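You operate a simulated robot arm through the tools that you are given. There is no shell and no other tool.

The job below is to be done with a simulated two-armed robot. You get a single attempt, and the scene is never put back.

TASK
Take the lid off the grease tin and lay it down on the paint table. Put the red rag from the paint table on the orange gasket. Fetch the yellow rag from the plate bench and set it on the low shelf of the steel table. Stack the pin labelled "R 72" from the plate bench on top of the pin marked "R 60". Put the orange tin on the bottom cab step. Take the white tub and leave it on the drip tray. Stack the bush that says "R6" from the paint table on top of the bush that says "R7". Put the steel block on the paint table away on the shelf under the green bench. The order is free. Set down upright: steel block.

Only the result counts: the job must be done as asked and must still hold three seconds after the hand-in. Knocking over, shifting, dropping, spilling or breaking anything else fails it. A push-on lid holds only when it is set on centred and level and pressed home; a screw cap is set on level and turned clockwise until tight.

THE ROBOT
Two 6-joint arms with fingered hands on one trunk, on a base that moves. Base frame: it is fixed to the floor where the robot stands at the start and does not move with it; the origin is under the middle of the robot, x ahead of it, y to its left, z up; the surface under the hand at the start is at about z = 800. Lengths are in mm, angles in degrees, forces in N, time in s.
The left shoulder is at the start at [70, 191, 1424], the right one opposite. With the tool pointing down near the work surface each hand reaches from about 460 to 900 mm from the robot's upright axis, wherever it stands, measured 20 degrees to its own side. Places, roughly: bottom cab step [-3100, -200, 1100]; bush [750, -250, 750]; drip tray [-1600, -2900, 800]; grease tin [750, 0, 750]; low shelf of the steel table [-1500, -3100, 200]; orange gasket [500, 500, 750]; orange tin [500, 500, 750]; pin [500, 250, 750]; red rag (6x10x3 cm) [500, -100, 800]; shelf under the green bench [-11900, -2300, 300]; steel block (10x4x5 cm) [800, -500, 800]; white tub [750, 250, 750]; yellow rag (6x10x3 cm) [600, 200, 800]. Payload 4.7 kg a hand.
Tool frame (each hand has its own): the origin (TCP) lies between the finger pads and is the grasp point; the fingertips stand 36 mm ahead of it; z points along the fingers, y is the line along which they close. The gripper opens to 120 mm; its body begins 42 mm behind the TCP. The gripper is a hand of 5 fingers: y runs from the thumb to the fingers, the wrist lies at [-18, -113, -198] in the tool frame.
Orientation is that of the tool frame in the base frame, as a unit quaternion [w, x, y, z]. With the fingers straight down and the wrist toward the robot, the tool's x, y and z point along [0, 1, 0], [1, 0, 0] and [0, 0, -1] of the base frame.

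THE INTERFACE
- The arms move only by the tool servo_tool. It takes "left_plan", "right_plan" or both (then of equal length, played together; a hand with none holds still); each is a list of rows, each an object of numbers (a shift or turn left out is 0): "dx", "dy", "dz": the shift along the tool's x, y, z in mm; "wx", "wy", "wz": the turn, a rotation vector about the tool's x, y, z in degrees. In form: [{"dx": .., "dy": .., "dz": .., "wx": .., "wy": .., "wz": ..}, ...]. A call has 1 to 20 rows; each row is the pose to reach, as a shift and turn from the pose commanded when the call began, along the tool's axes at that moment. Each row takes 0.2 s and may step no farther than 50 mm and 8.6 degrees from the row before; otherwise, the whole call is refused. A pose out of reach is approached as far as the arm can. The call stops where the force on the tool passes 40 N (or 10 N more than at its start, if that is more) or the arm is blocked; 0.2 s more then pass. In this call time passes only in rows, and 0.2 s behind the last. It gives the time, the measured TCP pose, the force on the tool (base axes), the opening and the grip force at its end, in the units of the frame above (readings bear some noise), with the torque about the TCP (base axes, N m) and any sound that the robot's microphone picked up.
- Cameras (640 x 400 px; columns grow to the right, rows downward): "scene" is now at [125.6, 8.1, 1629.3]; the picture's right is [0.10, -1.00, 0.00], its down [-0.77, -0.08, -0.63] and it looks along [0.63, 0.06, -0.77] (base axes); focal length 261 px, centre (320, 200). "left" rides on the left gripper at [-73, -91, -143] in its tool frame; the picture's right is [-0.80, -0.28, 0.53], its down [0.53, -0.73, 0.42] and it looks along [0.27, 0.62, 0.74] (tool axes); focal length 234 px, centre (320, 200). "right" rides on the right gripper at [73, -91, -143] in its tool frame; the picture's right is [-0.80, 0.28, -0.53], its down [-0.53, -0.73, 0.42] and it looks along [-0.27, 0.62, 0.74] (tool axes); focal length 234 px, centre (320, 200). There is no depth. A picture from a camera that has moved, and an enlarged one, comes with that camera's place and axes in the base frame and with its lens.
- camera(camera): a new picture of that camera. The clock stands still meanwhile.
- move_column(by): slides the trunk up (or, below 0, down) by that many mm; the arms and the scene camera ride with it, the base frame stays. It gives what a move gives, with no picture.
- base_move(legs): drives the robot by 1 to 6 legs, each [ahead, left, turn to the left] in mm, mm and degrees, along the robot's own axes; the way and the turn of a leg run together, so that a leg with both is an arc; at most 1500 mm and 180 degrees a leg. The arms and the cameras ride along, it lands a little off, and it stops where it bumps. It gives what a move gives.
- finger_targets(index, middle, ring, little, thumb_bend, thumb_turn, hand): sets how far each is bent, from 0 (flat) to 100 (curled in); at 30 the hand is open as for a grip, at 70 the pads meet at the TCP. One left out holds its place. A second passes; each finger stops where it meets its share of the squeeze, and holds until it gets a number again. It is the only way to open and close the hand. It gives what a move gives, with no picture; readings hold the bend of each and the force on index, middle, ring, little, thumb and palm. thumb_turn goes from beside the hand (0) to across from the fingers (100), as for a grip.
- aim_head(pan, tilt): turns the head with the scene camera to pan (to the left, within 86 degrees either way) and tilt (down, from -29 to 69), counted from straight ahead of the robot. It gives what a move gives.
- zoom(camera, box): a new picture of the part [left, top, right, bottom] of that camera's present view, enlarged. The clock stands still meanwhile.
- finish_job(): hands the job in; it is judged then, once.

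Places have to be worked out from the pictures, the camera data and where the tool is seen. Open the grippers and draw the arms clear of the work before you hand the job in, unless the task says otherwise.

The tools are called after "Emit:" as a command line: name --argument value ..., lists and objects as JSON in quotes. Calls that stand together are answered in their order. servo_tool: Moves the arms, as the interface text tells. Its arguments: {"type":"object","properties":{"left_plan":{"type":"array"},"right_plan":{"type":"array"}},"required":[]} The other tools are called the same way: move_column (by) moves the trunk up or down; finger_targets (index, middle, ring, little, thumb_bend, thumb_turn, hand) moves the fingers one by one; base_move (legs) drives the base; aim_head (pan, tilt) turns the head that bears the scene camera; camera (camera) takes a picture; zoom (camera, box) takes an enlarged picture of a part of a camera's view; finish_job () hands the job in.

At the start:

```text
clock: 0.0
left_tcp_pos: [641.6, 301.0, 1197.1]
left_orientation: [0.0, 0.707, 0.707, 0.0]
left_ft_force: [0.7, 0.5, 0.8]
left_ft_torque: [0.02, 0.01, 0.04]
left_width: 119.9
left_grasp_force: 0.1
left_shape: jaw
left_bend: [30.0, 30.0, 30.0, 30.0, 30.0, 98.0]
left_finger forces: [0.1, 0.0, 0.0, 0.0, 0.0, 0.1]
right_tcp_pos: [656.8, -264.6, 1196.9]
right_orientation: [0.0, 0.707, 0.707, 0.0]
right_ft_force: [-0.4, 0.0, 0.2]
right_ft_torque: [0.0, -0.01, 0.0]
right_width: 119.6
right_grasp_force: 0.0
right_shape: jaw
right_bend: [30.0, 30.0, 30.0, 30.0, 30.0, 98.0]
right_finger forces: [0.0, 0.0, 0.0, 0.0, 0.0, 0.1]
trunk travel left (down, up): [-901.0, 39.0]
robot x, y, heading: [-3.3, -0.1, 0.2]
head pan, tilt (commanded): [5.6, 50.8]
```

scene: 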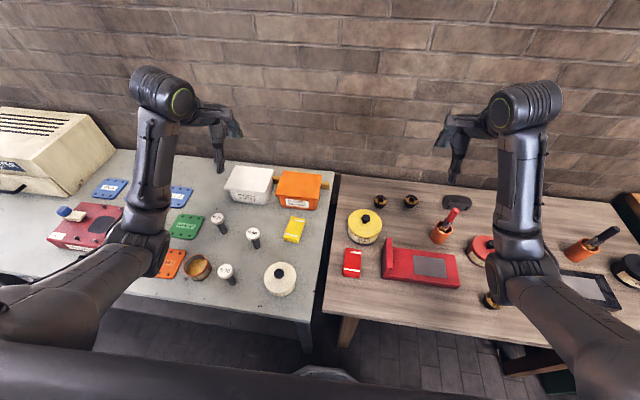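
right: 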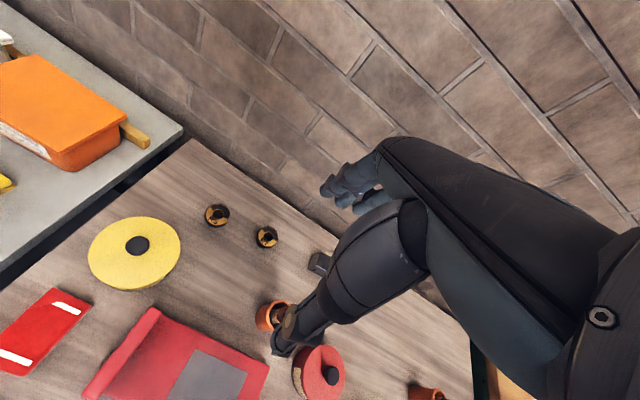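
left: 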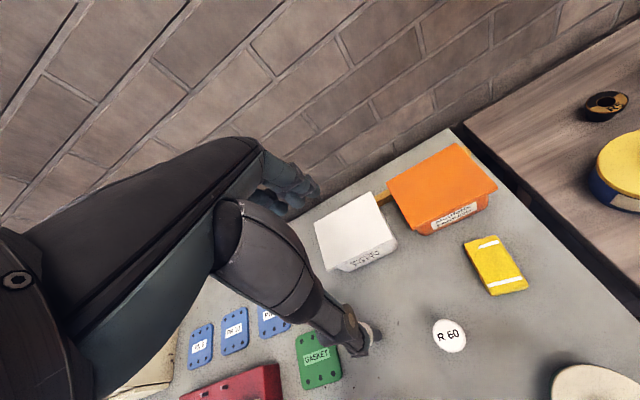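

The start pictures show two tables ahead: the plate bench (left, grey) and the paint table (right, wooden). I'll zoom in on several parts to identify items and read labels.

Emit:
zoom --camera "scene" --box '[40, 140, 340, 330]'

Emit:
zoom --camera "scene" --box '[320, 160, 640, 360]'

Emit:
zoom --camera "right" --box '[0, 150, 400, 400]'

Emit:
zoom --camera "left" --box '[160, 100, 640, 400]'

```text
2.11 times, centred on (190, 235) of scene
camera zoom: at [125.6, 8.1, 1629.3], right [0.1, -1.0, 0.0], down [-0.77, -0.08, -0.63], along [0.63, 0.06, -0.77], focal length 549 px, centre (594, 126)
```

zoom: 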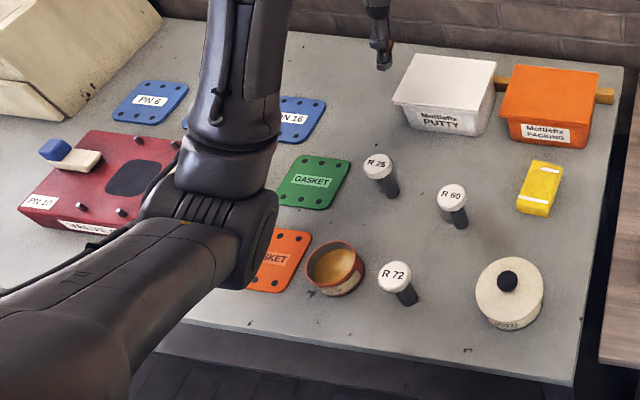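

```text
2.00 times, centred on (480, 260) of scene
camera zoom: at [125.6, 8.1, 1629.3], right [0.1, -1.0, 0.0], down [-0.77, -0.08, -0.63], along [0.63, 0.06, -0.77], focal length 522 px, centre (0, 80)
```

zoom: 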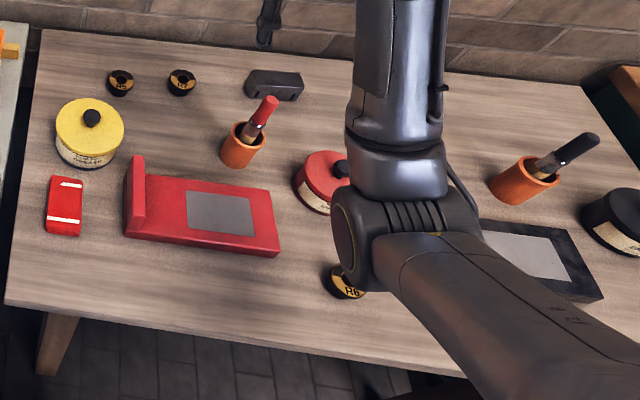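

```text
1.60 times, centred on (200, 275) of right
camera zoom: at [566.0, -192.5, 1341.0], right [0.28, -0.8, 0.53], down [-0.73, -0.53, -0.42], along [0.62, -0.27, -0.74], focal length 375 px, centre (512, 80)
```

zoom: 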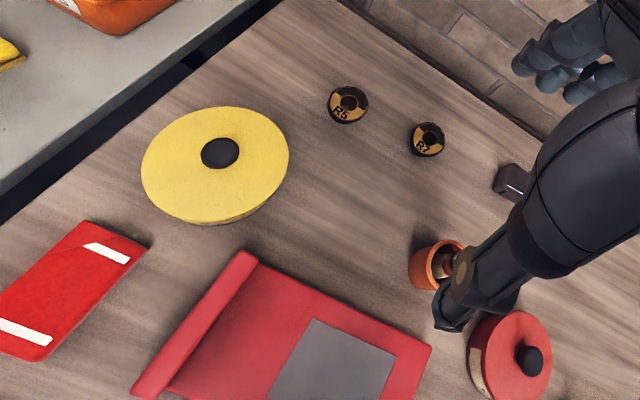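

```text
1.33 times, centred on (400, 250) of left
camera zoom: at [549.5, 229.6, 1340.5], right [-0.28, -0.8, -0.53], down [-0.73, 0.53, -0.42], along [0.62, 0.27, -0.74], focal length 312 px, centre (213, 133)
```

zoom: 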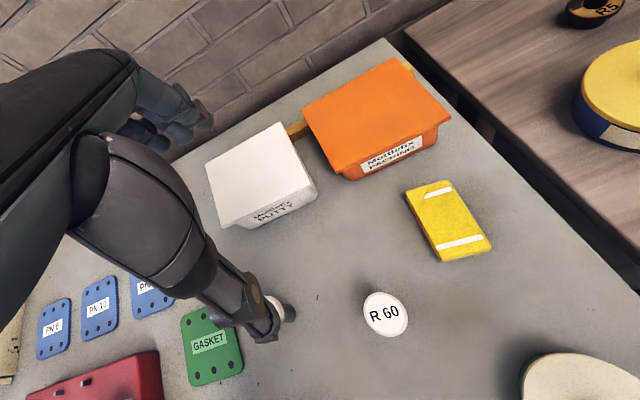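

The layout is mostly clear; I want sharper close-ups of the pins, tins and labels before moving, to confirm identity and heights.

Emit:
zoom --camera "scene" --box '[180, 160, 340, 300]'

Emit:
zoom --camera "scene" --box '[330, 180, 470, 290]'

Emit:
zoom --camera "scene" --box '[460, 190, 640, 320]'

Emit:
aim_head --pan 35 --tilt 50

Emit:
camera --camera "scene"

```text
2.86 times, centred on (260, 230) of scene
camera zoom: at [125.6, 8.1, 1629.3], right [0.1, -1.0, 0.0], down [-0.77, -0.08, -0.63], along [0.63, 0.06, -0.77], focal length 745 px, centre (491, 114)
```

zoom: 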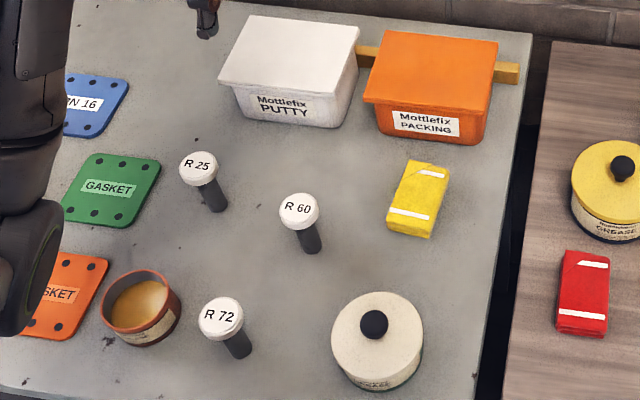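

```text
3.64 times, centred on (400, 235) of scene
camera zoom: at [125.6, 8.1, 1629.3], right [0.1, -1.0, 0.0], down [-0.77, -0.08, -0.63], along [0.63, 0.06, -0.77], focal length 949 px, centre (29, 73)
```

zoom: 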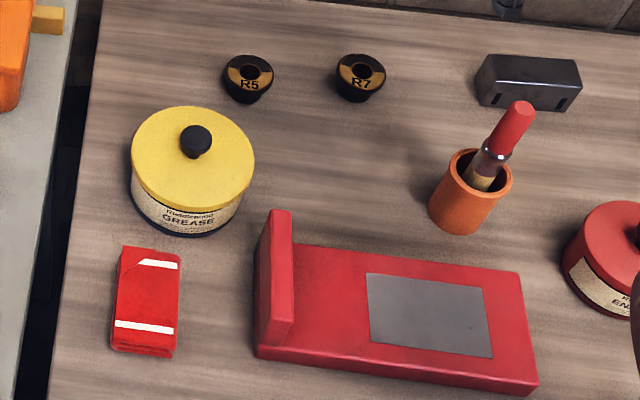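

```text
3.08 times, centred on (550, 255) of scene
camera zoom: at [125.6, 8.1, 1629.3], right [0.1, -1.0, 0.0], down [-0.77, -0.08, -0.63], along [0.63, 0.06, -0.77], focal length 803 px, centre (-388, 31)
```

zoom: 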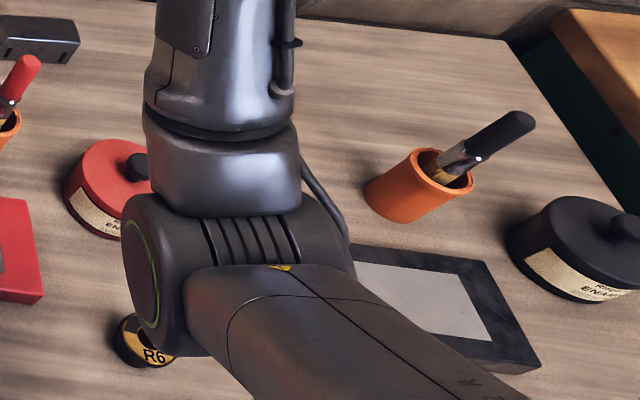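

```text
clock: 0.9
left_tcp_pos: [640.7, 301.1, 1198.0]
left_orientation: [0.0, 0.708, 0.707, 0.001]
left_ft_force: [0.7, -0.4, 0.2]
left_ft_torque: [0.03, 0.0, -0.01]
left_width: 119.5
left_grasp_force: 0.1
left_shape: jaw
left_bend: [30.0, 30.0, 30.0, 30.0, 30.0, 98.0]
left_finger forces: [0.0, 0.1, 0.0, 0.0, 0.1, 0.0]
right_tcp_pos: [656.7, -264.5, 1197.8]
right_orientation: [0.001, 0.707, 0.707, 0.0]
right_ft_force: [-0.1, -0.3, 1.0]
right_ft_torque: [0.02, 0.01, 0.0]
right_width: 119.6
right_grasp_force: 0.2
right_shape: jaw
right_bend: [30.0, 30.0, 30.0, 30.0, 30.0, 98.0]
right_finger forces: [0.0, 0.1, 0.0, 0.0, 0.0, 0.0]
trunk travel left (down, up): [-901.0, 39.0]
robot x, y, heading: [-1.0, -0.3, 0.1]
head pan, tilt (commanded): [35.0, 50.0]
```

```text
taken
camera scene: at [112.8, 44.7, 1630.3], right [0.57, -0.82, 0.0], down [-0.63, -0.44, -0.64], along [0.53, 0.37, -0.77], focal length 261 px, centre (320, 200)
```

scene: 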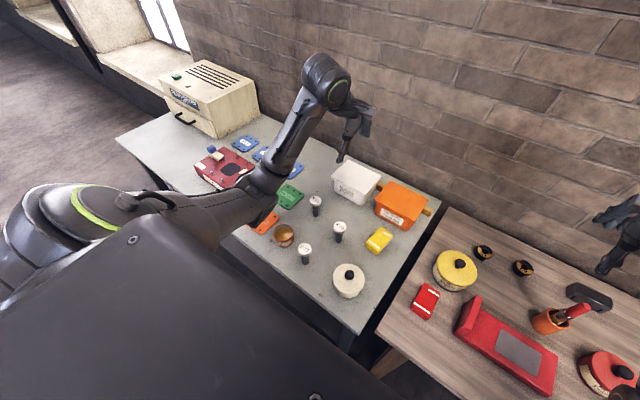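

Labels confirm: yellow-lidded tin is GREASE, pins R 25 / R 60 / R 72, bushes R5/R7 at the back, R6 at the front. From this second head pose I'll zoom in so I can triangulate the positions.

Emit:
zoom --camera "scene" --box '[240, 160, 440, 285]'

Emit:
aim_head --pan -35 --tilt 50

Emit:
camera --camera "scene"

Emit:
zoom --camera "scene" --box '[200, 160, 440, 310]'

```text
3.20 times, centred on (340, 222) of scene
camera zoom: at [112.8, 44.7, 1630.3], right [0.57, -0.82, 0.0], down [-0.63, -0.44, -0.64], along [0.53, 0.37, -0.77], focal length 835 px, centre (256, 128)
```

zoom: 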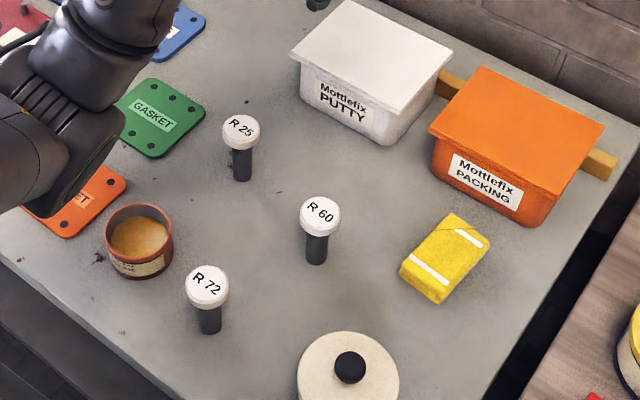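

```text
clock: 2.4
left_tcp_pos: [640.8, 301.6, 1198.1]
left_orientation: [-0.001, 0.707, 0.707, -0.001]
left_ft_force: [-0.1, 0.1, -0.3]
left_ft_torque: [-0.01, -0.02, 0.0]
left_width: 119.5
left_grasp_force: 0.0
left_shape: jaw
left_bend: [30.0, 30.0, 30.0, 30.0, 30.0, 98.0]
left_finger forces: [0.0, 0.0, 0.0, 0.0, 0.0, 0.0]
right_tcp_pos: [656.6, -265.6, 1196.4]
right_orientation: [0.0, 0.708, 0.707, 0.0]
right_ft_force: [0.5, -0.4, 0.4]
right_ft_torque: [0.04, 0.02, 0.01]
right_width: 119.7
right_grasp_force: 0.1
right_shape: jaw
right_bend: [30.0, 30.0, 30.0, 30.0, 30.0, 98.0]
right_finger forces: [0.0, 0.0, 0.0, 0.0, 0.1, 0.0]
trunk travel left (down, up): [-901.0, 39.0]
robot x, y, heading: [-0.2, -0.4, -0.2]
head pan, tilt (commanded): [-35.0, 50.0]
```

```text
taken
camera scene: at [112.8, -43.5, 1630.3], right [-0.57, -0.82, 0.0], down [-0.63, 0.44, -0.64], along [0.53, -0.37, -0.77], focal length 261 px, centre (320, 200)
```

scene: 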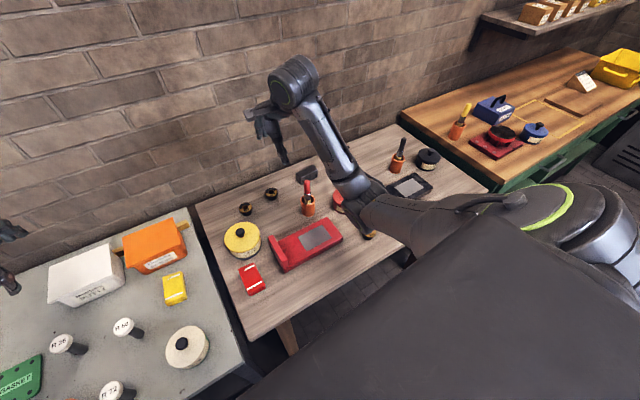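

```text
2.67 times, centred on (320, 235) of scene
camera zoom: at [112.8, -43.5, 1630.3], right [-0.57, -0.82, 0.0], down [-0.63, 0.44, -0.64], along [0.53, -0.37, -0.77], focal length 696 px, centre (320, 107)
```

zoom: 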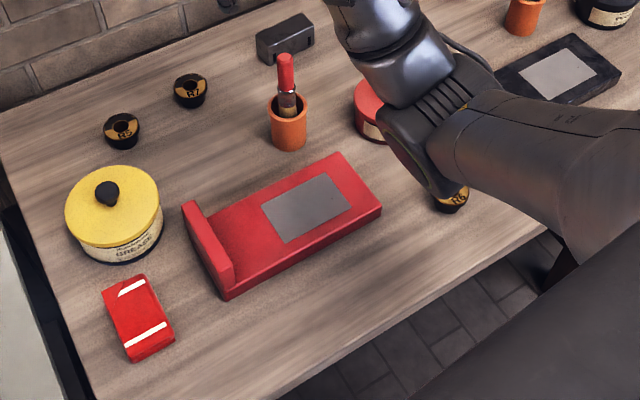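

Triangulated: pins stand on z≈800 with cap tops at ≈887; R 72 at about [425, 324] and R 60 at about [565, 277]. I'll move the left hand over R 72 at z≈1000 and look with the wrist camera.

Emit:
servo_tool --left_plan '[{"dx": 3, "dy": -27, "dz": 25}, {"dx": 6, "dy": -54, "dz": 50}, {"dx": 9, "dy": -81, "dz": 75}, {"dx": 12, "dy": -108, "dz": 99}, {"dx": 15, "dy": -135, "dz": 124}, {"dx": 17, "dy": -162, "dz": 149}, {"dx": 20, "dy": -189, "dz": 174}, {"dx": 22.7, "dy": -215, "dz": 198}]'

Emit:
aim_head --pan 30 --tilt 55

Emit:
camera --camera "left"

Emit:
camera --camera "scene"

```text
clock: 4.2
left_tcp_pos: [422.4, 323.4, 999.7]
left_orientation: [0.0, 0.707, 0.707, 0.0]
left_ft_force: [0.4, 0.2, -0.4]
left_ft_torque: [-0.01, -0.05, -0.02]
left_width: 119.8
left_grasp_force: 0.0
left_shape: jaw
left_bend: [30.0, 30.0, 30.0, 30.0, 30.0, 98.0]
left_finger forces: [0.0, 0.1, 0.0, 0.0, 0.0, 0.0]
right_tcp_pos: [654.0, -266.1, 1198.4]
right_orientation: [0.0, 0.708, 0.707, 0.001]
right_ft_force: [0.0, 0.6, -0.1]
right_ft_torque: [-0.01, -0.01, 0.01]
right_width: 119.6
right_grasp_force: 0.1
right_shape: jaw
right_bend: [30.0, 30.0, 30.0, 30.0, 30.0, 98.0]
right_finger forces: [0.1, 0.0, 0.1, 0.0, 0.1, 0.0]
trunk travel left (down, up): [-901.0, 39.0]
robot x, y, heading: [4.7, -0.5, -0.3]
head pan, tilt (commanded): [-35.0, 50.0]
```

```text
clock: 5.5
left_tcp_pos: [425.0, 323.2, 998.7]
left_orientation: [-0.001, 0.708, 0.706, 0.0]
left_ft_force: [-0.4, -0.1, 0.1]
left_ft_torque: [-0.01, 0.01, -0.01]
left_width: 119.6
left_grasp_force: 0.1
left_shape: jaw
left_bend: [30.0, 30.0, 30.0, 30.0, 30.0, 98.0]
left_finger forces: [0.0, 0.0, 0.0, 0.0, 0.1, 0.0]
right_tcp_pos: [656.2, -265.7, 1197.1]
right_orientation: [0.0, 0.706, 0.708, 0.001]
right_ft_force: [-0.3, 0.5, -0.9]
right_ft_torque: [0.0, 0.01, 0.0]
right_width: 119.7
right_grasp_force: 0.1
right_shape: jaw
right_bend: [30.0, 30.0, 30.0, 30.0, 30.0, 98.0]
right_finger forces: [0.0, 0.0, 0.0, 0.0, 0.0, 0.0]
trunk travel left (down, up): [-901.0, 39.0]
robot x, y, heading: [-1.0, 4.2, -0.0]
head pan, tilt (commanded): [30.0, 55.0]
```

```text
taken
camera left: at [333.4, 251.7, 1141.1], right [-0.28, -0.8, -0.53], down [-0.73, 0.53, -0.42], along [0.62, 0.27, -0.74], focal length 234 px, centre (320, 200)
```

left: 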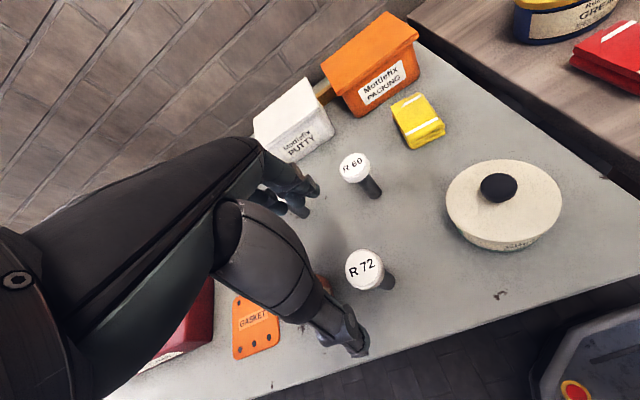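

```text
taken
camera scene: at [112.2, 36.6, 1623.8], right [0.5, -0.87, 0.0], down [-0.71, -0.41, -0.57], along [0.5, 0.29, -0.82], focal length 261 px, centre (320, 200)
```

scene: 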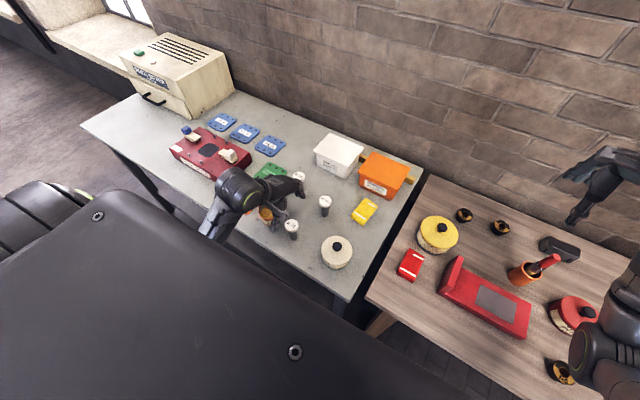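

The wrist camera puts R 72's cap at about [426, 324, 887], directly under the TCP, and R 60 at about [563, 278]. I lower the open hand around the R 72 cap to z≈874 and close it.

Emit:
servo_tool --left_plan '[{"dz": 25}, {"dz": 50}, {"dz": 75}, {"dx": 0.5, "dy": 1, "dz": 95}, {"dx": 1, "dy": 1, "dz": 110}, {"dx": 1, "dy": 1, "dz": 125}]'

Emit:
camera --camera "left"

```text
clock: 6.9
left_tcp_pos: [425.7, 323.5, 875.3]
left_orientation: [-0.001, 0.707, 0.707, 0.0]
left_ft_force: [0.9, 0.1, 0.6]
left_ft_torque: [-0.01, -0.01, 0.02]
left_width: 120.0
left_grasp_force: 0.1
left_shape: jaw
left_bend: [30.0, 30.0, 30.0, 30.0, 30.0, 98.0]
left_finger forces: [0.0, 0.0, 0.1, 0.0, 0.0, 0.1]
right_tcp_pos: [655.8, -264.6, 1197.5]
right_orientation: [0.001, 0.707, 0.707, 0.0]
right_ft_force: [-0.2, 0.2, 0.2]
right_ft_torque: [0.02, 0.0, 0.0]
right_width: 119.5
right_grasp_force: 0.1
right_shape: jaw
right_bend: [30.0, 30.0, 30.0, 30.0, 30.0, 98.0]
right_finger forces: [0.0, 0.0, 0.0, 0.0, 0.1, 0.0]
trunk travel left (down, up): [-901.0, 39.0]
robot x, y, heading: [-2.6, -1.3, 0.1]
head pan, tilt (commanded): [30.0, 55.0]
```

```text
taken
camera left: at [334.1, 252.6, 1017.8], right [-0.28, -0.8, -0.53], down [-0.73, 0.53, -0.42], along [0.62, 0.27, -0.74], focal length 234 px, centre (320, 200)
```

left: 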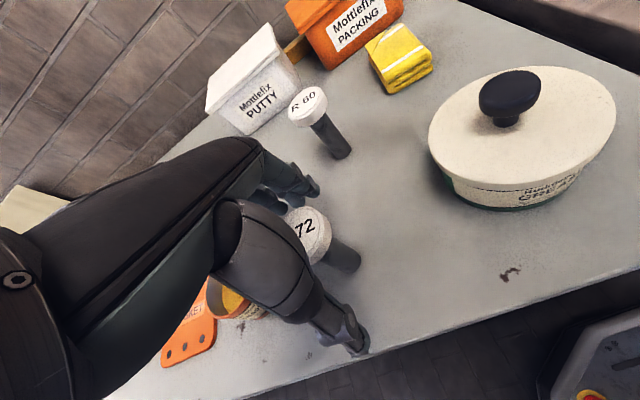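

The cap sits between thumb and fingers at the TCP. Closing the hand now.

Emit:
finger_targets --hand "left" --index 70 --middle 70 --ring 70 --little 70 --thumb_bend 70

Emit:
camera --camera "left"

```text
clock: 7.9
left_tcp_pos: [425.5, 323.9, 874.7]
left_orientation: [0.0, 0.707, 0.707, 0.001]
left_ft_force: [0.0, 0.8, -0.2]
left_ft_torque: [0.03, -0.04, -0.03]
left_width: 23.6
left_grasp_force: 9.9
left_shape: fingers
left_bend: [63.0, 68.0, 70.0, 70.0, 65.0, 97.0]
left_finger forces: [8.7, 2.2, 0.0, 0.1, 9.8, 0.1]
right_tcp_pos: [656.1, -265.2, 1197.8]
right_orientation: [0.0, 0.707, 0.707, 0.0]
right_ft_force: [0.7, 0.0, -0.5]
right_ft_torque: [0.0, 0.0, 0.0]
right_width: 119.4
right_grasp_force: 0.1
right_shape: jaw
right_bend: [30.0, 30.0, 30.0, 30.0, 30.0, 98.0]
right_finger forces: [0.0, 0.1, 0.0, 0.0, 0.0, 0.0]
trunk travel left (down, up): [-901.0, 39.0]
robot x, y, heading: [-2.0, 0.2, 0.1]
head pan, tilt (commanded): [30.0, 55.0]
```

```text
taken
camera left: at [334.4, 252.6, 1017.9], right [-0.28, -0.8, -0.53], down [-0.73, 0.53, -0.42], along [0.62, 0.27, -0.74], focal length 234 px, centre (320, 200)
```

left: 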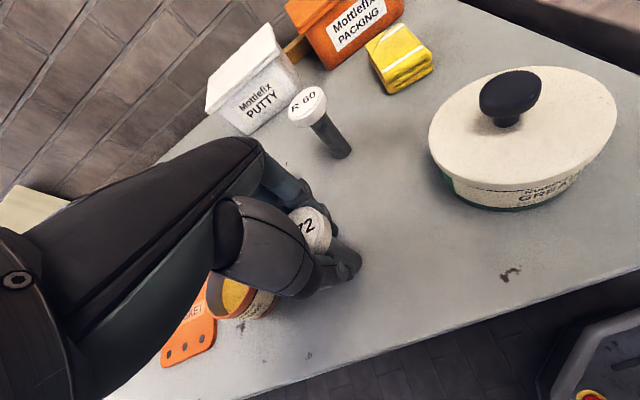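

The fingers hold the pin's shaft just below the cap (index/thumb ≈9 N). I lift it straight up ~115 mm and inspect that it hangs upright.

Emit:
servo_tool --left_plan '[{"dz": -8}, {"dz": -20}, {"dz": -40}, {"dz": -65}, {"dz": -90}, {"dz": -115}]'

Emit:
camera --camera "left"

Emit:
camera --camera "scene"

Emit:
zoom --camera "scene" --box '[230, 140, 370, 260]'

```text
clock: 9.3
left_tcp_pos: [427.8, 325.4, 993.1]
left_orientation: [-0.001, 0.707, 0.707, -0.001]
left_ft_force: [-0.2, 0.0, -3.9]
left_ft_torque: [0.01, -0.02, 0.03]
left_width: 23.4
left_grasp_force: 10.0
left_shape: fingers
left_bend: [63.0, 68.0, 70.0, 70.0, 65.0, 97.0]
left_finger forces: [9.0, 1.6, 0.0, 0.1, 9.5, 0.0]
right_tcp_pos: [657.1, -265.0, 1196.8]
right_orientation: [0.0, 0.707, 0.707, 0.0]
right_ft_force: [-0.1, -0.1, -0.2]
right_ft_torque: [0.02, -0.01, 0.0]
right_width: 119.4
right_grasp_force: 0.1
right_shape: jaw
right_bend: [30.0, 30.0, 30.0, 30.0, 30.0, 98.0]
right_finger forces: [0.0, 0.1, 0.0, 0.1, 0.0, 0.1]
trunk travel left (down, up): [-901.0, 39.0]
robot x, y, heading: [0.2, 2.4, 0.2]
head pan, tilt (commanded): [30.0, 55.0]
```

```text
taken
camera left: at [336.1, 253.3, 1134.7], right [-0.28, -0.8, -0.52], down [-0.73, 0.53, -0.42], along [0.62, 0.27, -0.74], focal length 234 px, centre (320, 200)
```

left: 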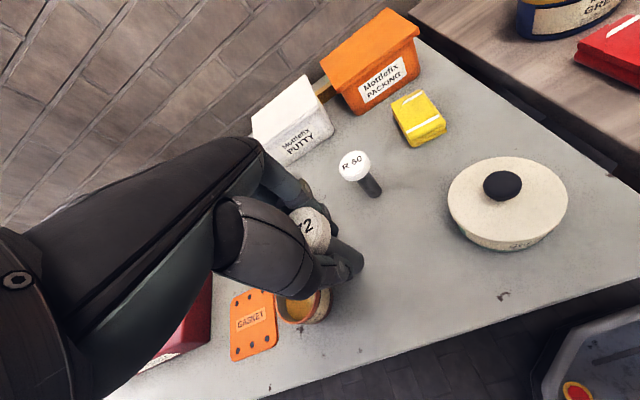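

```text
taken
camera scene: at [112.6, 37.3, 1623.7], right [0.5, -0.87, 0.0], down [-0.71, -0.41, -0.57], along [0.5, 0.29, -0.82], focal length 261 px, centre (320, 200)
```

scene: 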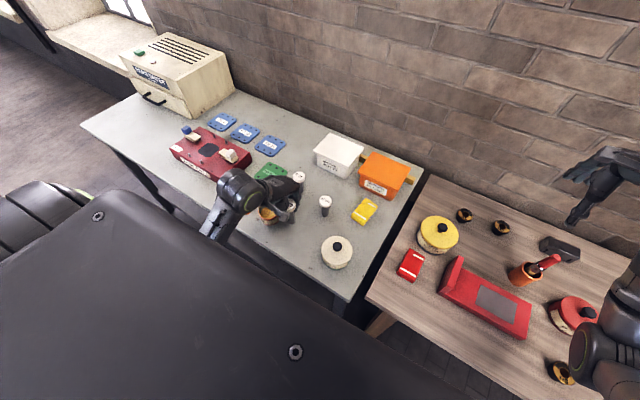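

```text
3.33 times, centred on (300, 200) of scene
camera zoom: at [112.6, 37.3, 1623.7], right [0.5, -0.87, 0.0], down [-0.71, -0.41, -0.57], along [0.5, 0.29, -0.82], focal length 870 px, centre (387, 200)
```

zoom: 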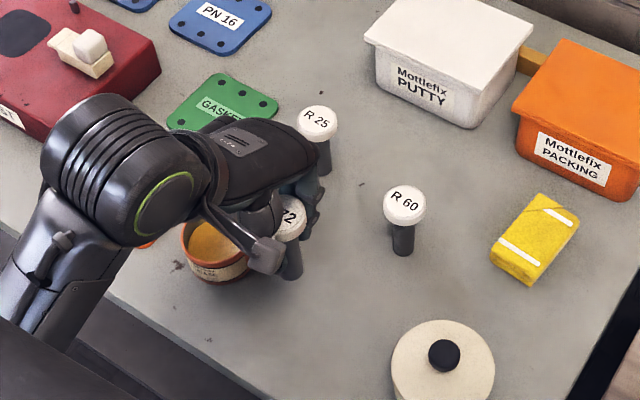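

Held upright with 3.9 N load. R 60 triangulates to about [562.5, 277.5, 887]; I carry the pin over it at the same height and look again.

Emit:
servo_tool --left_plan '[{"dx": -9, "dy": 27}, {"dx": -18, "dy": 54}, {"dx": -28, "dy": 82}, {"dx": -37, "dy": 109}, {"dx": -46.5, "dy": 136.5}]'

Emit:
camera --camera "left"

Emit:
zoom --camera "scene" --box '[260, 140, 400, 260]'

Emit:
zoom --camera "left" --box '[240, 160, 440, 320]'

```text
clock: 10.5
left_tcp_pos: [566.5, 276.8, 987.4]
left_orientation: [-0.001, 0.707, 0.707, 0.0]
left_ft_force: [0.4, -0.1, -4.4]
left_ft_torque: [-0.02, 0.0, 0.03]
left_width: 23.4
left_grasp_force: 10.1
left_shape: fingers
left_bend: [63.0, 69.0, 70.0, 70.0, 65.0, 97.0]
left_finger forces: [9.1, 1.6, 0.0, 0.0, 9.3, 0.0]
right_tcp_pos: [657.2, -265.4, 1196.5]
right_orientation: [0.0, 0.707, 0.707, -0.001]
right_ft_force: [0.0, 0.4, -0.3]
right_ft_torque: [-0.02, -0.02, -0.03]
right_width: 119.4
right_grasp_force: 0.1
right_shape: jaw
right_bend: [30.0, 30.0, 30.0, 30.0, 30.0, 98.0]
right_finger forces: [0.1, 0.0, 0.0, 0.0, 0.0, 0.0]
trunk travel left (down, up): [-901.0, 39.0]
robot x, y, heading: [0.5, 1.5, -0.2]
head pan, tilt (commanded): [30.0, 55.0]
```

```text
taken
camera left: at [475.0, 206.5, 1131.1], right [-0.28, -0.8, -0.53], down [-0.73, 0.53, -0.42], along [0.62, 0.27, -0.74], focal length 234 px, centre (320, 200)
```

left: 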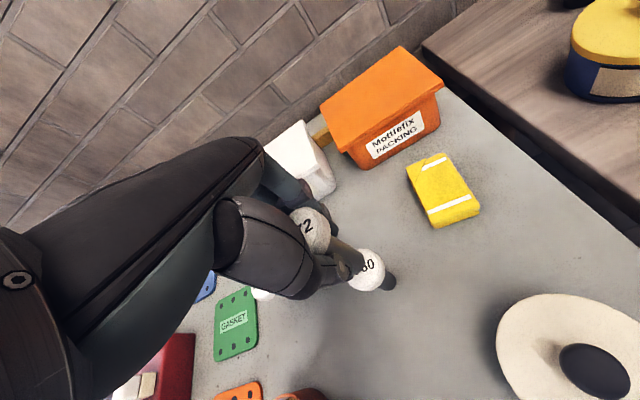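

```text
3.33 times, centred on (330, 200) of scene
camera zoom: at [114.2, 36.1, 1623.7], right [0.5, -0.87, 0.0], down [-0.71, -0.41, -0.57], along [0.5, 0.29, -0.82], focal length 870 px, centre (287, 200)
```

zoom: 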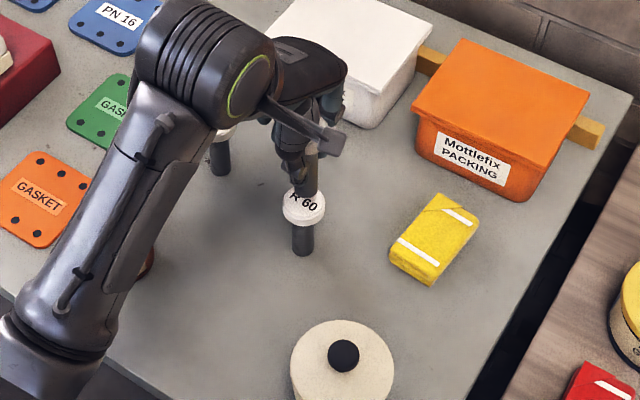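

```text
2.50 times, centred on (340, 240) of left
camera zoom: at [475.0, 206.5, 1131.1], right [-0.28, -0.8, -0.53], down [-0.73, 0.53, -0.42], along [0.62, 0.27, -0.74], focal length 585 px, centre (270, 100)
```

zoom: 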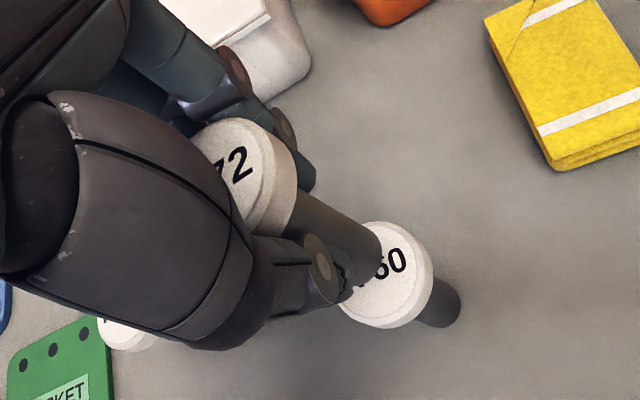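

Alignment looks good both from the wrist camera and from the scene camera (shaft lines up with R 60). I lower slowly ~26 mm and watch the force for contact.

Emit:
servo_tool --left_plan '[{"dy": -1, "dz": 10}, {"dy": -1.5, "dz": 18}, {"dy": -1.5, "dz": 22}, {"dy": -1.5, "dz": 25}]'

Emit:
zoom --camera "left" --box '[240, 160, 440, 320]'

Emit:
zoom --camera "scene" --box '[280, 160, 370, 230]'

```text
clock: 11.5
left_tcp_pos: [561.4, 278.4, 965.8]
left_orientation: [0.002, 0.707, 0.707, 0.002]
left_ft_force: [0.2, 0.6, 2.4]
left_ft_torque: [0.03, -0.1, -0.02]
left_width: 23.1
left_grasp_force: 11.0
left_shape: fingers
left_bend: [63.0, 69.0, 70.0, 70.0, 65.0, 97.0]
left_finger forces: [9.0, 2.4, 0.0, 0.0, 9.5, 0.0]
right_tcp_pos: [656.9, -265.7, 1198.1]
right_orientation: [0.0, 0.707, 0.708, 0.0]
right_ft_force: [0.7, 0.2, 0.3]
right_ft_torque: [-0.01, 0.0, 0.03]
right_width: 119.7
right_grasp_force: 0.0
right_shape: jaw
right_bend: [30.0, 30.0, 30.0, 30.0, 30.0, 98.0]
right_finger forces: [0.1, 0.1, 0.0, 0.1, 0.0, 0.0]
trunk travel left (down, up): [-901.0, 39.0]
robot x, y, heading: [-1.8, 0.1, 0.1]
head pan, tilt (commanded): [30.0, 55.0]
```

```text
2.50 times, centred on (340, 240) of left
camera zoom: at [470.5, 206.2, 1108.4], right [-0.28, -0.8, -0.53], down [-0.73, 0.53, -0.43], along [0.62, 0.27, -0.74], focal length 585 px, centre (270, 100)
```

zoom: 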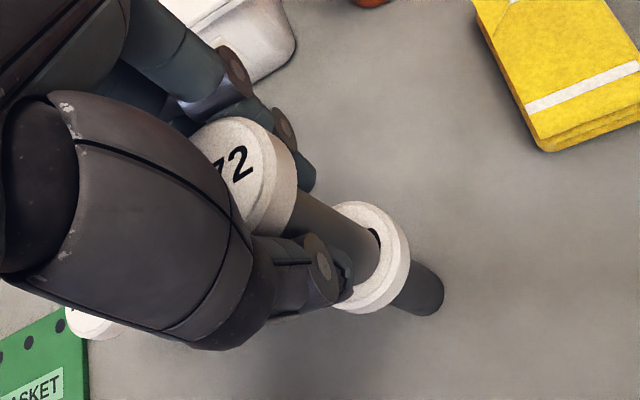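

```text
5.71 times, centred on (325, 195) of scene
camera zoom: at [111.4, 36.1, 1624.1], right [0.5, -0.87, 0.0], down [-0.71, -0.41, -0.57], along [0.5, 0.29, -0.82], focal length 1491 px, centre (291, 229)
```

zoom: 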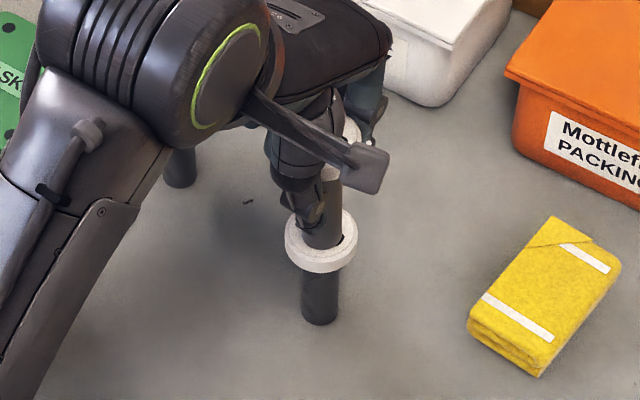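

Contact: the load reversed from −4.4 to +2.4 N and the shaft stands centred on R 60's cap. I release in two steps.

Emit:
finger_targets --hand "left" --index 56 --middle 56 --ring 56 --little 56 --thumb_bend 56

Emit:
finger_targets --hand "left" --index 30 --middle 30 --ring 30 --little 30 --thumb_bend 30

Emit:
zoom --camera "left" --box '[240, 160, 440, 320]'

Emit:
zoom --camera "scene" --box '[280, 160, 370, 230]'

```text
clock: 12.5
left_tcp_pos: [561.6, 277.6, 964.4]
left_orientation: [0.0, 0.708, 0.707, 0.0]
left_ft_force: [0.2, 0.3, -0.2]
left_ft_torque: [0.0, -0.02, 0.01]
left_width: 44.3
left_grasp_force: 0.1
left_shape: fingers
left_bend: [56.0, 56.0, 56.0, 56.0, 56.0, 97.0]
left_finger forces: [0.0, 0.1, 0.1, 0.0, 0.0, 0.0]
right_tcp_pos: [656.9, -266.3, 1197.5]
right_orientation: [0.0, 0.707, 0.707, -0.001]
right_ft_force: [0.5, 0.1, -0.7]
right_ft_torque: [0.02, 0.0, 0.02]
right_width: 119.5
right_grasp_force: 0.1
right_shape: jaw
right_bend: [30.0, 30.0, 30.0, 30.0, 30.0, 98.0]
right_finger forces: [0.0, 0.0, 0.1, 0.0, 0.0, 0.0]
trunk travel left (down, up): [-901.0, 39.0]
robot x, y, heading: [-1.5, -1.2, 0.2]
head pan, tilt (commanded): [30.0, 55.0]
```

```text
clock: 13.5
left_tcp_pos: [562.3, 278.4, 964.5]
left_orientation: [0.0, 0.708, 0.707, 0.0]
left_ft_force: [-1.2, -0.5, -1.2]
left_ft_torque: [-0.02, -0.02, -0.02]
left_width: 121.8
left_grasp_force: 0.0
left_shape: fingers
left_bend: [30.0, 30.0, 30.0, 30.0, 30.0, 97.0]
left_finger forces: [0.1, 0.0, 0.0, 0.0, 0.0, 0.1]
right_tcp_pos: [657.0, -265.4, 1198.0]
right_orientation: [0.001, 0.707, 0.707, -0.001]
right_ft_force: [-0.7, 0.1, 0.3]
right_ft_torque: [-0.02, -0.01, -0.04]
right_width: 119.5
right_grasp_force: 0.1
right_shape: jaw
right_bend: [30.0, 30.0, 30.0, 30.0, 30.0, 98.0]
right_finger forces: [0.1, 0.1, 0.0, 0.0, 0.1, 0.0]
trunk travel left (down, up): [-901.0, 39.0]
robot x, y, heading: [2.1, 0.8, 0.0]
head pan, tilt (commanded): [30.0, 55.0]
```

```text
2.50 times, centred on (340, 240) of left
camera zoom: at [470.8, 206.7, 1107.4], right [-0.28, -0.8, -0.53], down [-0.73, 0.53, -0.42], along [0.62, 0.27, -0.74], focal length 585 px, centre (270, 100)
```

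zoom: 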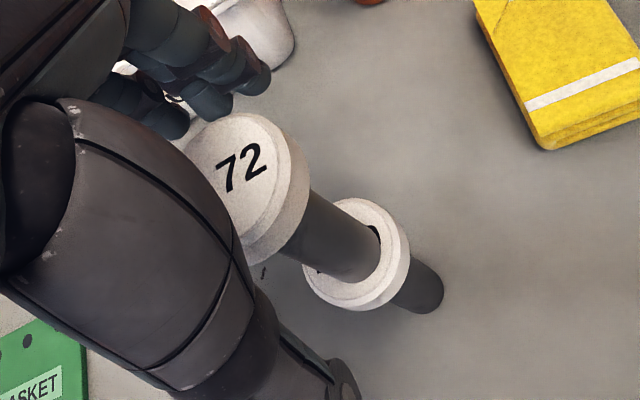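

```text
5.71 times, centred on (325, 195) of scene
camera zoom: at [112.1, 36.7, 1623.8], right [0.5, -0.87, 0.0], down [-0.71, -0.41, -0.57], along [0.5, 0.29, -0.82], focal length 1491 px, centre (291, 229)
```

zoom: 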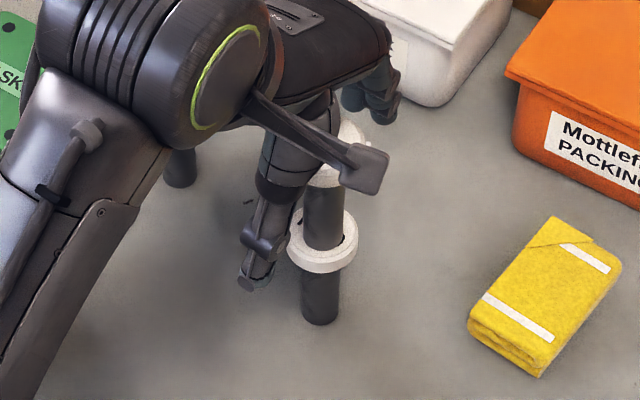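

R 72 stands centred on R 60. I raise the left hand straight up clear of the stack, and bring the right hand over toward the grease tin for a closer look (TCP to about [655, -99, 1000]).

Emit:
servo_tool --left_plan '[{"dz": -15}, {"dz": -35}, {"dz": -70}, {"dz": -110}, {"dz": -150}, {"dz": -190}]'

Emit:
servo_tool --right_plan '[{"dx": 28, "dz": 33}, {"dx": 56, "dz": 66}, {"dx": 84, "dz": 99}, {"dx": 112, "dz": 132}, {"dx": 140, "dz": 165}, {"dx": 165, "dz": 198}]'

Emit:
camera --camera "right"

Emit:
aim_head --pan 0 --tilt 50

Emit:
camera --camera "scene"

```text
clock: 14.9
left_tcp_pos: [568.9, 286.9, 1144.1]
left_orientation: [0.002, 0.708, 0.707, 0.0]
left_ft_force: [0.3, -0.2, 0.4]
left_ft_torque: [-0.01, -0.01, -0.03]
left_width: 122.1
left_grasp_force: 0.1
left_shape: fingers
left_bend: [30.0, 30.0, 30.0, 30.0, 30.0, 97.0]
left_finger forces: [0.0, 0.0, 0.0, 0.1, 0.0, 0.0]
left hand out of reach, approached as far as the arm can: row 6
right_tcp_pos: [656.7, -264.8, 1197.9]
right_orientation: [0.0, 0.707, 0.707, -0.001]
right_ft_force: [0.4, 0.5, 0.2]
right_ft_torque: [-0.01, -0.01, -0.02]
right_width: 119.8
right_grasp_force: 0.0
right_shape: jaw
right_bend: [30.0, 30.0, 30.0, 30.0, 30.0, 98.0]
right_finger forces: [0.1, 0.1, 0.1, 0.0, 0.0, 0.0]
trunk travel left (down, up): [-901.0, 39.0]
robot x, y, heading: [0.3, 2.3, 0.0]
head pan, tilt (commanded): [30.0, 55.0]
```

```text
clock: 16.5
left_tcp_pos: [569.2, 286.2, 1146.5]
left_orientation: [0.002, 0.707, 0.707, 0.001]
left_ft_force: [0.5, 0.2, 0.1]
left_ft_torque: [-0.03, 0.01, -0.01]
left_width: 122.0
left_grasp_force: 0.1
left_shape: fingers
left_bend: [30.0, 30.0, 30.0, 30.0, 30.0, 97.0]
left_finger forces: [0.0, 0.0, 0.0, 0.1, 0.0, 0.0]
right_tcp_pos: [677.3, -128.9, 1008.2]
right_orientation: [0.029, 0.712, 0.702, -0.006]
right_ft_force: [-0.1, 0.2, 0.4]
right_ft_torque: [0.02, -0.01, 0.01]
right_width: 119.8
right_grasp_force: 0.2
right_shape: jaw
right_bend: [30.0, 30.0, 30.0, 30.0, 30.0, 98.0]
right_finger forces: [0.1, 0.1, 0.1, 0.0, 0.0, 0.0]
trunk travel left (down, up): [-901.0, 39.0]
robot x, y, heading: [-1.4, 0.1, -0.0]
head pan, tilt (commanded): [30.0, 55.0]
stopped in row 6 (right hand): the arm was blocked; the commanded pose is now the measured one
```

```text
taken
camera right: at [582.7, -47.3, 1146.5], right [0.25, -0.78, 0.57], down [-0.73, -0.54, -0.42], along [0.64, -0.31, -0.7], focal length 234 px, centre (320, 200)
```

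right: 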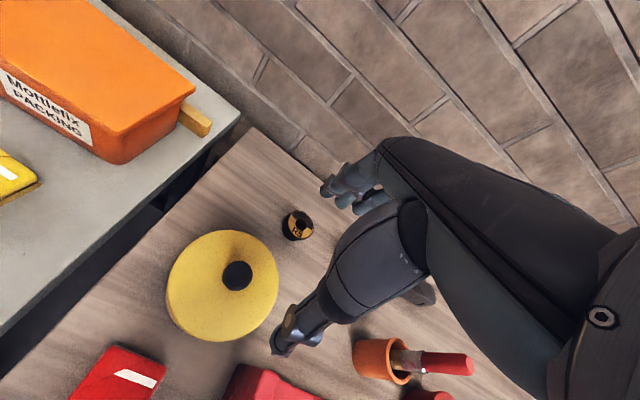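

```text
clock: 17.5
left_tcp_pos: [570.6, 285.5, 1145.3]
left_orientation: [0.002, 0.708, 0.707, 0.0]
left_ft_force: [-0.2, -0.3, -0.1]
left_ft_torque: [0.01, 0.0, 0.03]
left_width: 122.0
left_grasp_force: 0.0
left_shape: fingers
left_bend: [30.0, 30.0, 30.0, 30.0, 30.0, 97.0]
left_finger forces: [0.0, 0.1, 0.0, 0.0, 0.0, 0.0]
right_tcp_pos: [676.6, -128.2, 1011.0]
right_orientation: [0.028, 0.711, 0.702, -0.006]
right_ft_force: [0.1, 0.1, 0.0]
right_ft_torque: [0.0, 0.01, 0.02]
right_width: 119.5
right_grasp_force: 0.1
right_shape: jaw
right_bend: [30.0, 30.0, 30.0, 30.0, 30.0, 98.0]
right_finger forces: [0.0, 0.1, 0.0, 0.0, 0.0, 0.0]
trunk travel left (down, up): [-901.0, 39.0]
robot x, y, heading: [-1.8, 1.2, 0.0]
head pan, tilt (commanded): [0.0, 50.0]
```

```text
taken
camera scene: at [126.8, 0.6, 1630.3], right [0.0, -1.0, 0.0], down [-0.77, 0.0, -0.64], along [0.64, 0.0, -0.77], focal length 261 px, centre (320, 200)
```

scene: 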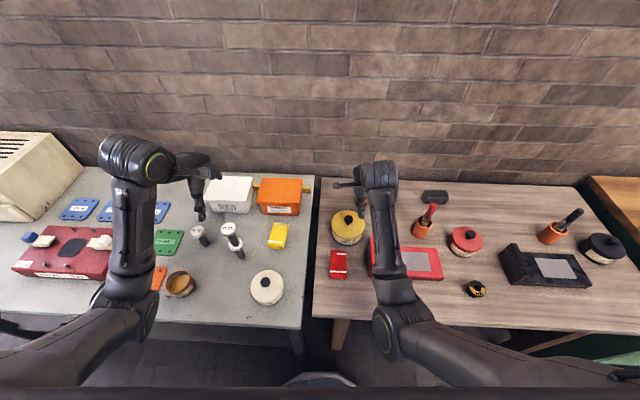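

The right arm hit its limit near y≈−129 (that's too far across for it from this base position), so I'll back it toward its own side and restore its orientation, then shift the base sideways to suit the reach.

Emit:
servo_tool --right_plan '[{"dx": -30, "dz": -20, "wx": 0.5, "wy": 0.8, "wz": -0.2}, {"dx": -60, "dz": -40, "wx": 1, "wy": 1.5, "wz": -0.4}, {"dx": -90, "dz": -60, "wx": 1.8, "wy": 2.75, "wz": -0.7}, {"dx": -120, "dz": -80, "wx": 1.8, "wy": 2.75, "wz": -0.7}, {"dx": -145, "dz": -100, "wx": 1.8, "wy": 2.75, "wz": -0.7}]'

Emit:
camera --camera "scene"

```text
clock: 18.7
left_tcp_pos: [570.0, 284.7, 1145.5]
left_orientation: [0.002, 0.708, 0.706, 0.0]
left_ft_force: [-0.6, -1.0, -0.6]
left_ft_torque: [0.03, 0.02, -0.01]
left_width: 122.3
left_grasp_force: 0.1
left_shape: fingers
left_bend: [30.0, 30.0, 30.0, 30.0, 30.0, 97.0]
left_finger forces: [0.1, 0.1, 0.0, 0.0, 0.0, 0.0]
right_tcp_pos: [672.9, -267.5, 1117.7]
right_orientation: [-0.002, 0.706, 0.708, 0.002]
right_ft_force: [0.4, -0.7, 1.0]
right_ft_torque: [0.05, 0.02, -0.02]
right_width: 119.9
right_grasp_force: 0.1
right_shape: jaw
right_bend: [30.0, 30.0, 30.0, 30.0, 30.0, 98.0]
right_finger forces: [0.1, 0.1, 0.0, 0.0, 0.1, 0.1]
trunk travel left (down, up): [-901.0, 39.0]
robot x, y, heading: [1.1, -0.2, 0.0]
head pan, tilt (commanded): [0.0, 50.0]
```

```text
taken
camera scene: at [126.6, -1.0, 1630.3], right [0.0, -1.0, 0.0], down [-0.77, 0.0, -0.64], along [0.64, 0.0, -0.77], focal length 261 px, centre (320, 200)
```

scene: 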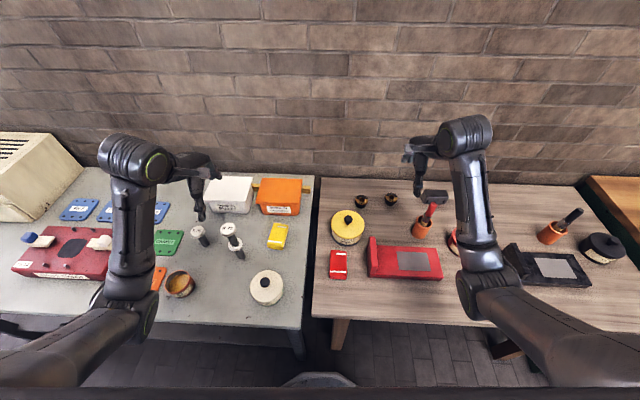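

Right hand is restored. I shift the base 130 mm to the left so the grease tin lies well inside the right hand's reach.

Emit:
base_move --legs '[[0, 130, 0]]'

Emit:
servo_tool --right_plan '[{"dx": 10, "dy": -4, "dz": 25}, {"dx": 20, "dy": -8, "dz": 50}, {"dx": 30, "dy": -12, "dz": 75}, {"dx": 38, "dy": -14, "dz": 100}, {"dx": 38, "dy": -14, "dz": 120}]'

Emit:
camera --camera "right"

Emit:
camera --camera "scene"

```text
clock: 19.9
left_tcp_pos: [571.0, 410.4, 1145.9]
left_orientation: [0.001, 0.709, 0.705, 0.001]
left_ft_force: [-0.3, -0.2, -0.3]
left_ft_torque: [0.02, 0.0, 0.01]
left_width: 121.9
left_grasp_force: 0.1
left_shape: fingers
left_bend: [30.0, 30.0, 30.0, 30.0, 30.0, 97.0]
left_finger forces: [0.1, 0.0, 0.0, 0.0, 0.0, 0.1]
right_tcp_pos: [672.4, -141.6, 1117.1]
right_orientation: [-0.001, 0.708, 0.706, 0.001]
right_ft_force: [-0.8, -0.5, 0.3]
right_ft_torque: [0.04, 0.02, 0.05]
right_width: 119.7
right_grasp_force: 0.1
right_shape: jaw
right_bend: [30.0, 30.0, 30.0, 30.0, 30.0, 98.0]
right_finger forces: [0.0, 0.0, 0.0, 0.1, 0.0, 0.0]
trunk travel left (down, up): [-901.0, 39.0]
robot x, y, heading: [0.5, 127.2, 0.1]
head pan, tilt (commanded): [0.0, 50.0]
```

```text
clock: 21.1
left_tcp_pos: [571.1, 411.3, 1144.7]
left_orientation: [0.002, 0.709, 0.705, 0.0]
left_ft_force: [-0.8, -0.1, -0.9]
left_ft_torque: [-0.03, -0.04, 0.01]
left_width: 121.9
left_grasp_force: 0.0
left_shape: fingers
left_bend: [30.0, 30.0, 30.0, 30.0, 30.0, 97.0]
left_finger forces: [0.0, 0.0, 0.1, 0.0, 0.0, 0.0]
right_tcp_pos: [660.5, -104.0, 997.8]
right_orientation: [0.0, 0.708, 0.706, 0.001]
right_ft_force: [0.2, 0.5, 0.1]
right_ft_torque: [0.0, 0.01, 0.02]
right_width: 120.0
right_grasp_force: 0.0
right_shape: jaw
right_bend: [30.0, 30.0, 30.0, 30.0, 30.0, 98.0]
right_finger forces: [0.1, 0.0, 0.1, 0.1, 0.1, 0.1]
trunk travel left (down, up): [-901.0, 39.0]
robot x, y, heading: [1.4, 126.9, -0.2]
head pan, tilt (commanded): [0.0, 50.0]
```

```text
taken
camera right: at [569.4, -31.0, 1141.1], right [0.28, -0.81, 0.52], down [-0.73, -0.53, -0.43], along [0.62, -0.27, -0.74], focal length 234 px, centre (320, 200)
```

right: 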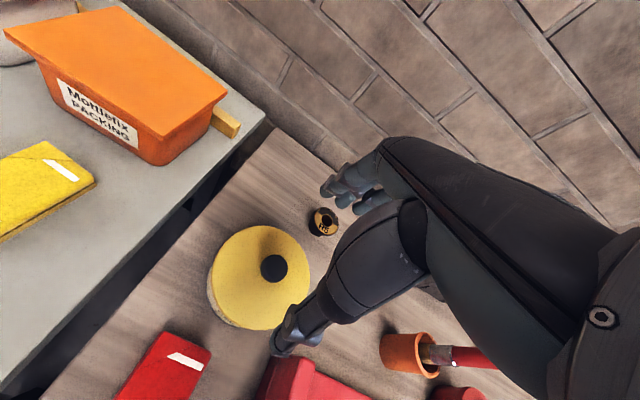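

```text
taken
camera scene: at [126.9, 127.2, 1630.4], right [0.0, -1.0, 0.0], down [-0.77, 0.0, -0.64], along [0.64, 0.0, -0.77], focal length 261 px, centre (320, 200)
```

scene: 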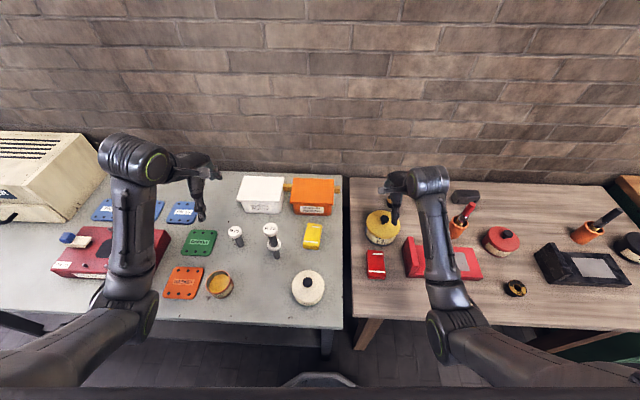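

Now the tin is within reach. I zoom the wrist view to measure the knob and lid more precisely.

Emit:
zoom --camera "right" --box '[180, 190, 380, 350]'

Emit:
zoom --camera "scene" --box '[340, 170, 480, 280]'

```text
2.50 times, centred on (280, 270) of right
camera zoom: at [569.4, -31.0, 1141.1], right [0.28, -0.81, 0.52], down [-0.73, -0.53, -0.43], along [0.62, -0.27, -0.74], focal length 585 px, centre (420, 25)
```

zoom: 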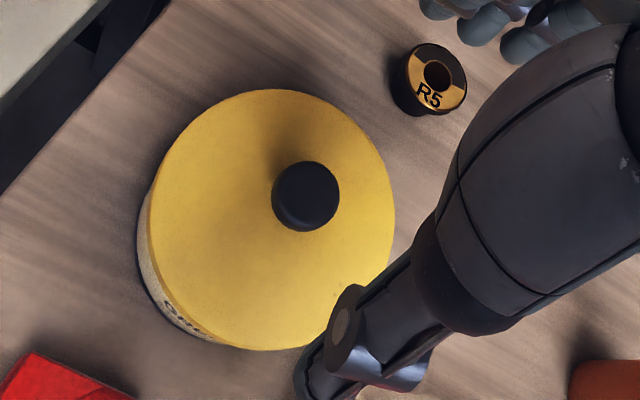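

```text
3.64 times, centred on (410, 225) of scene
camera zoom: at [126.9, 127.2, 1630.4], right [0.0, -1.0, 0.0], down [-0.77, 0.0, -0.64], along [0.64, 0.0, -0.77], focal length 949 px, centre (-7, 109)
```

zoom: 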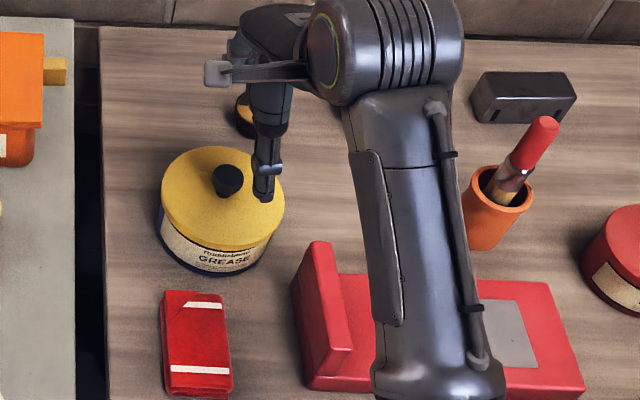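

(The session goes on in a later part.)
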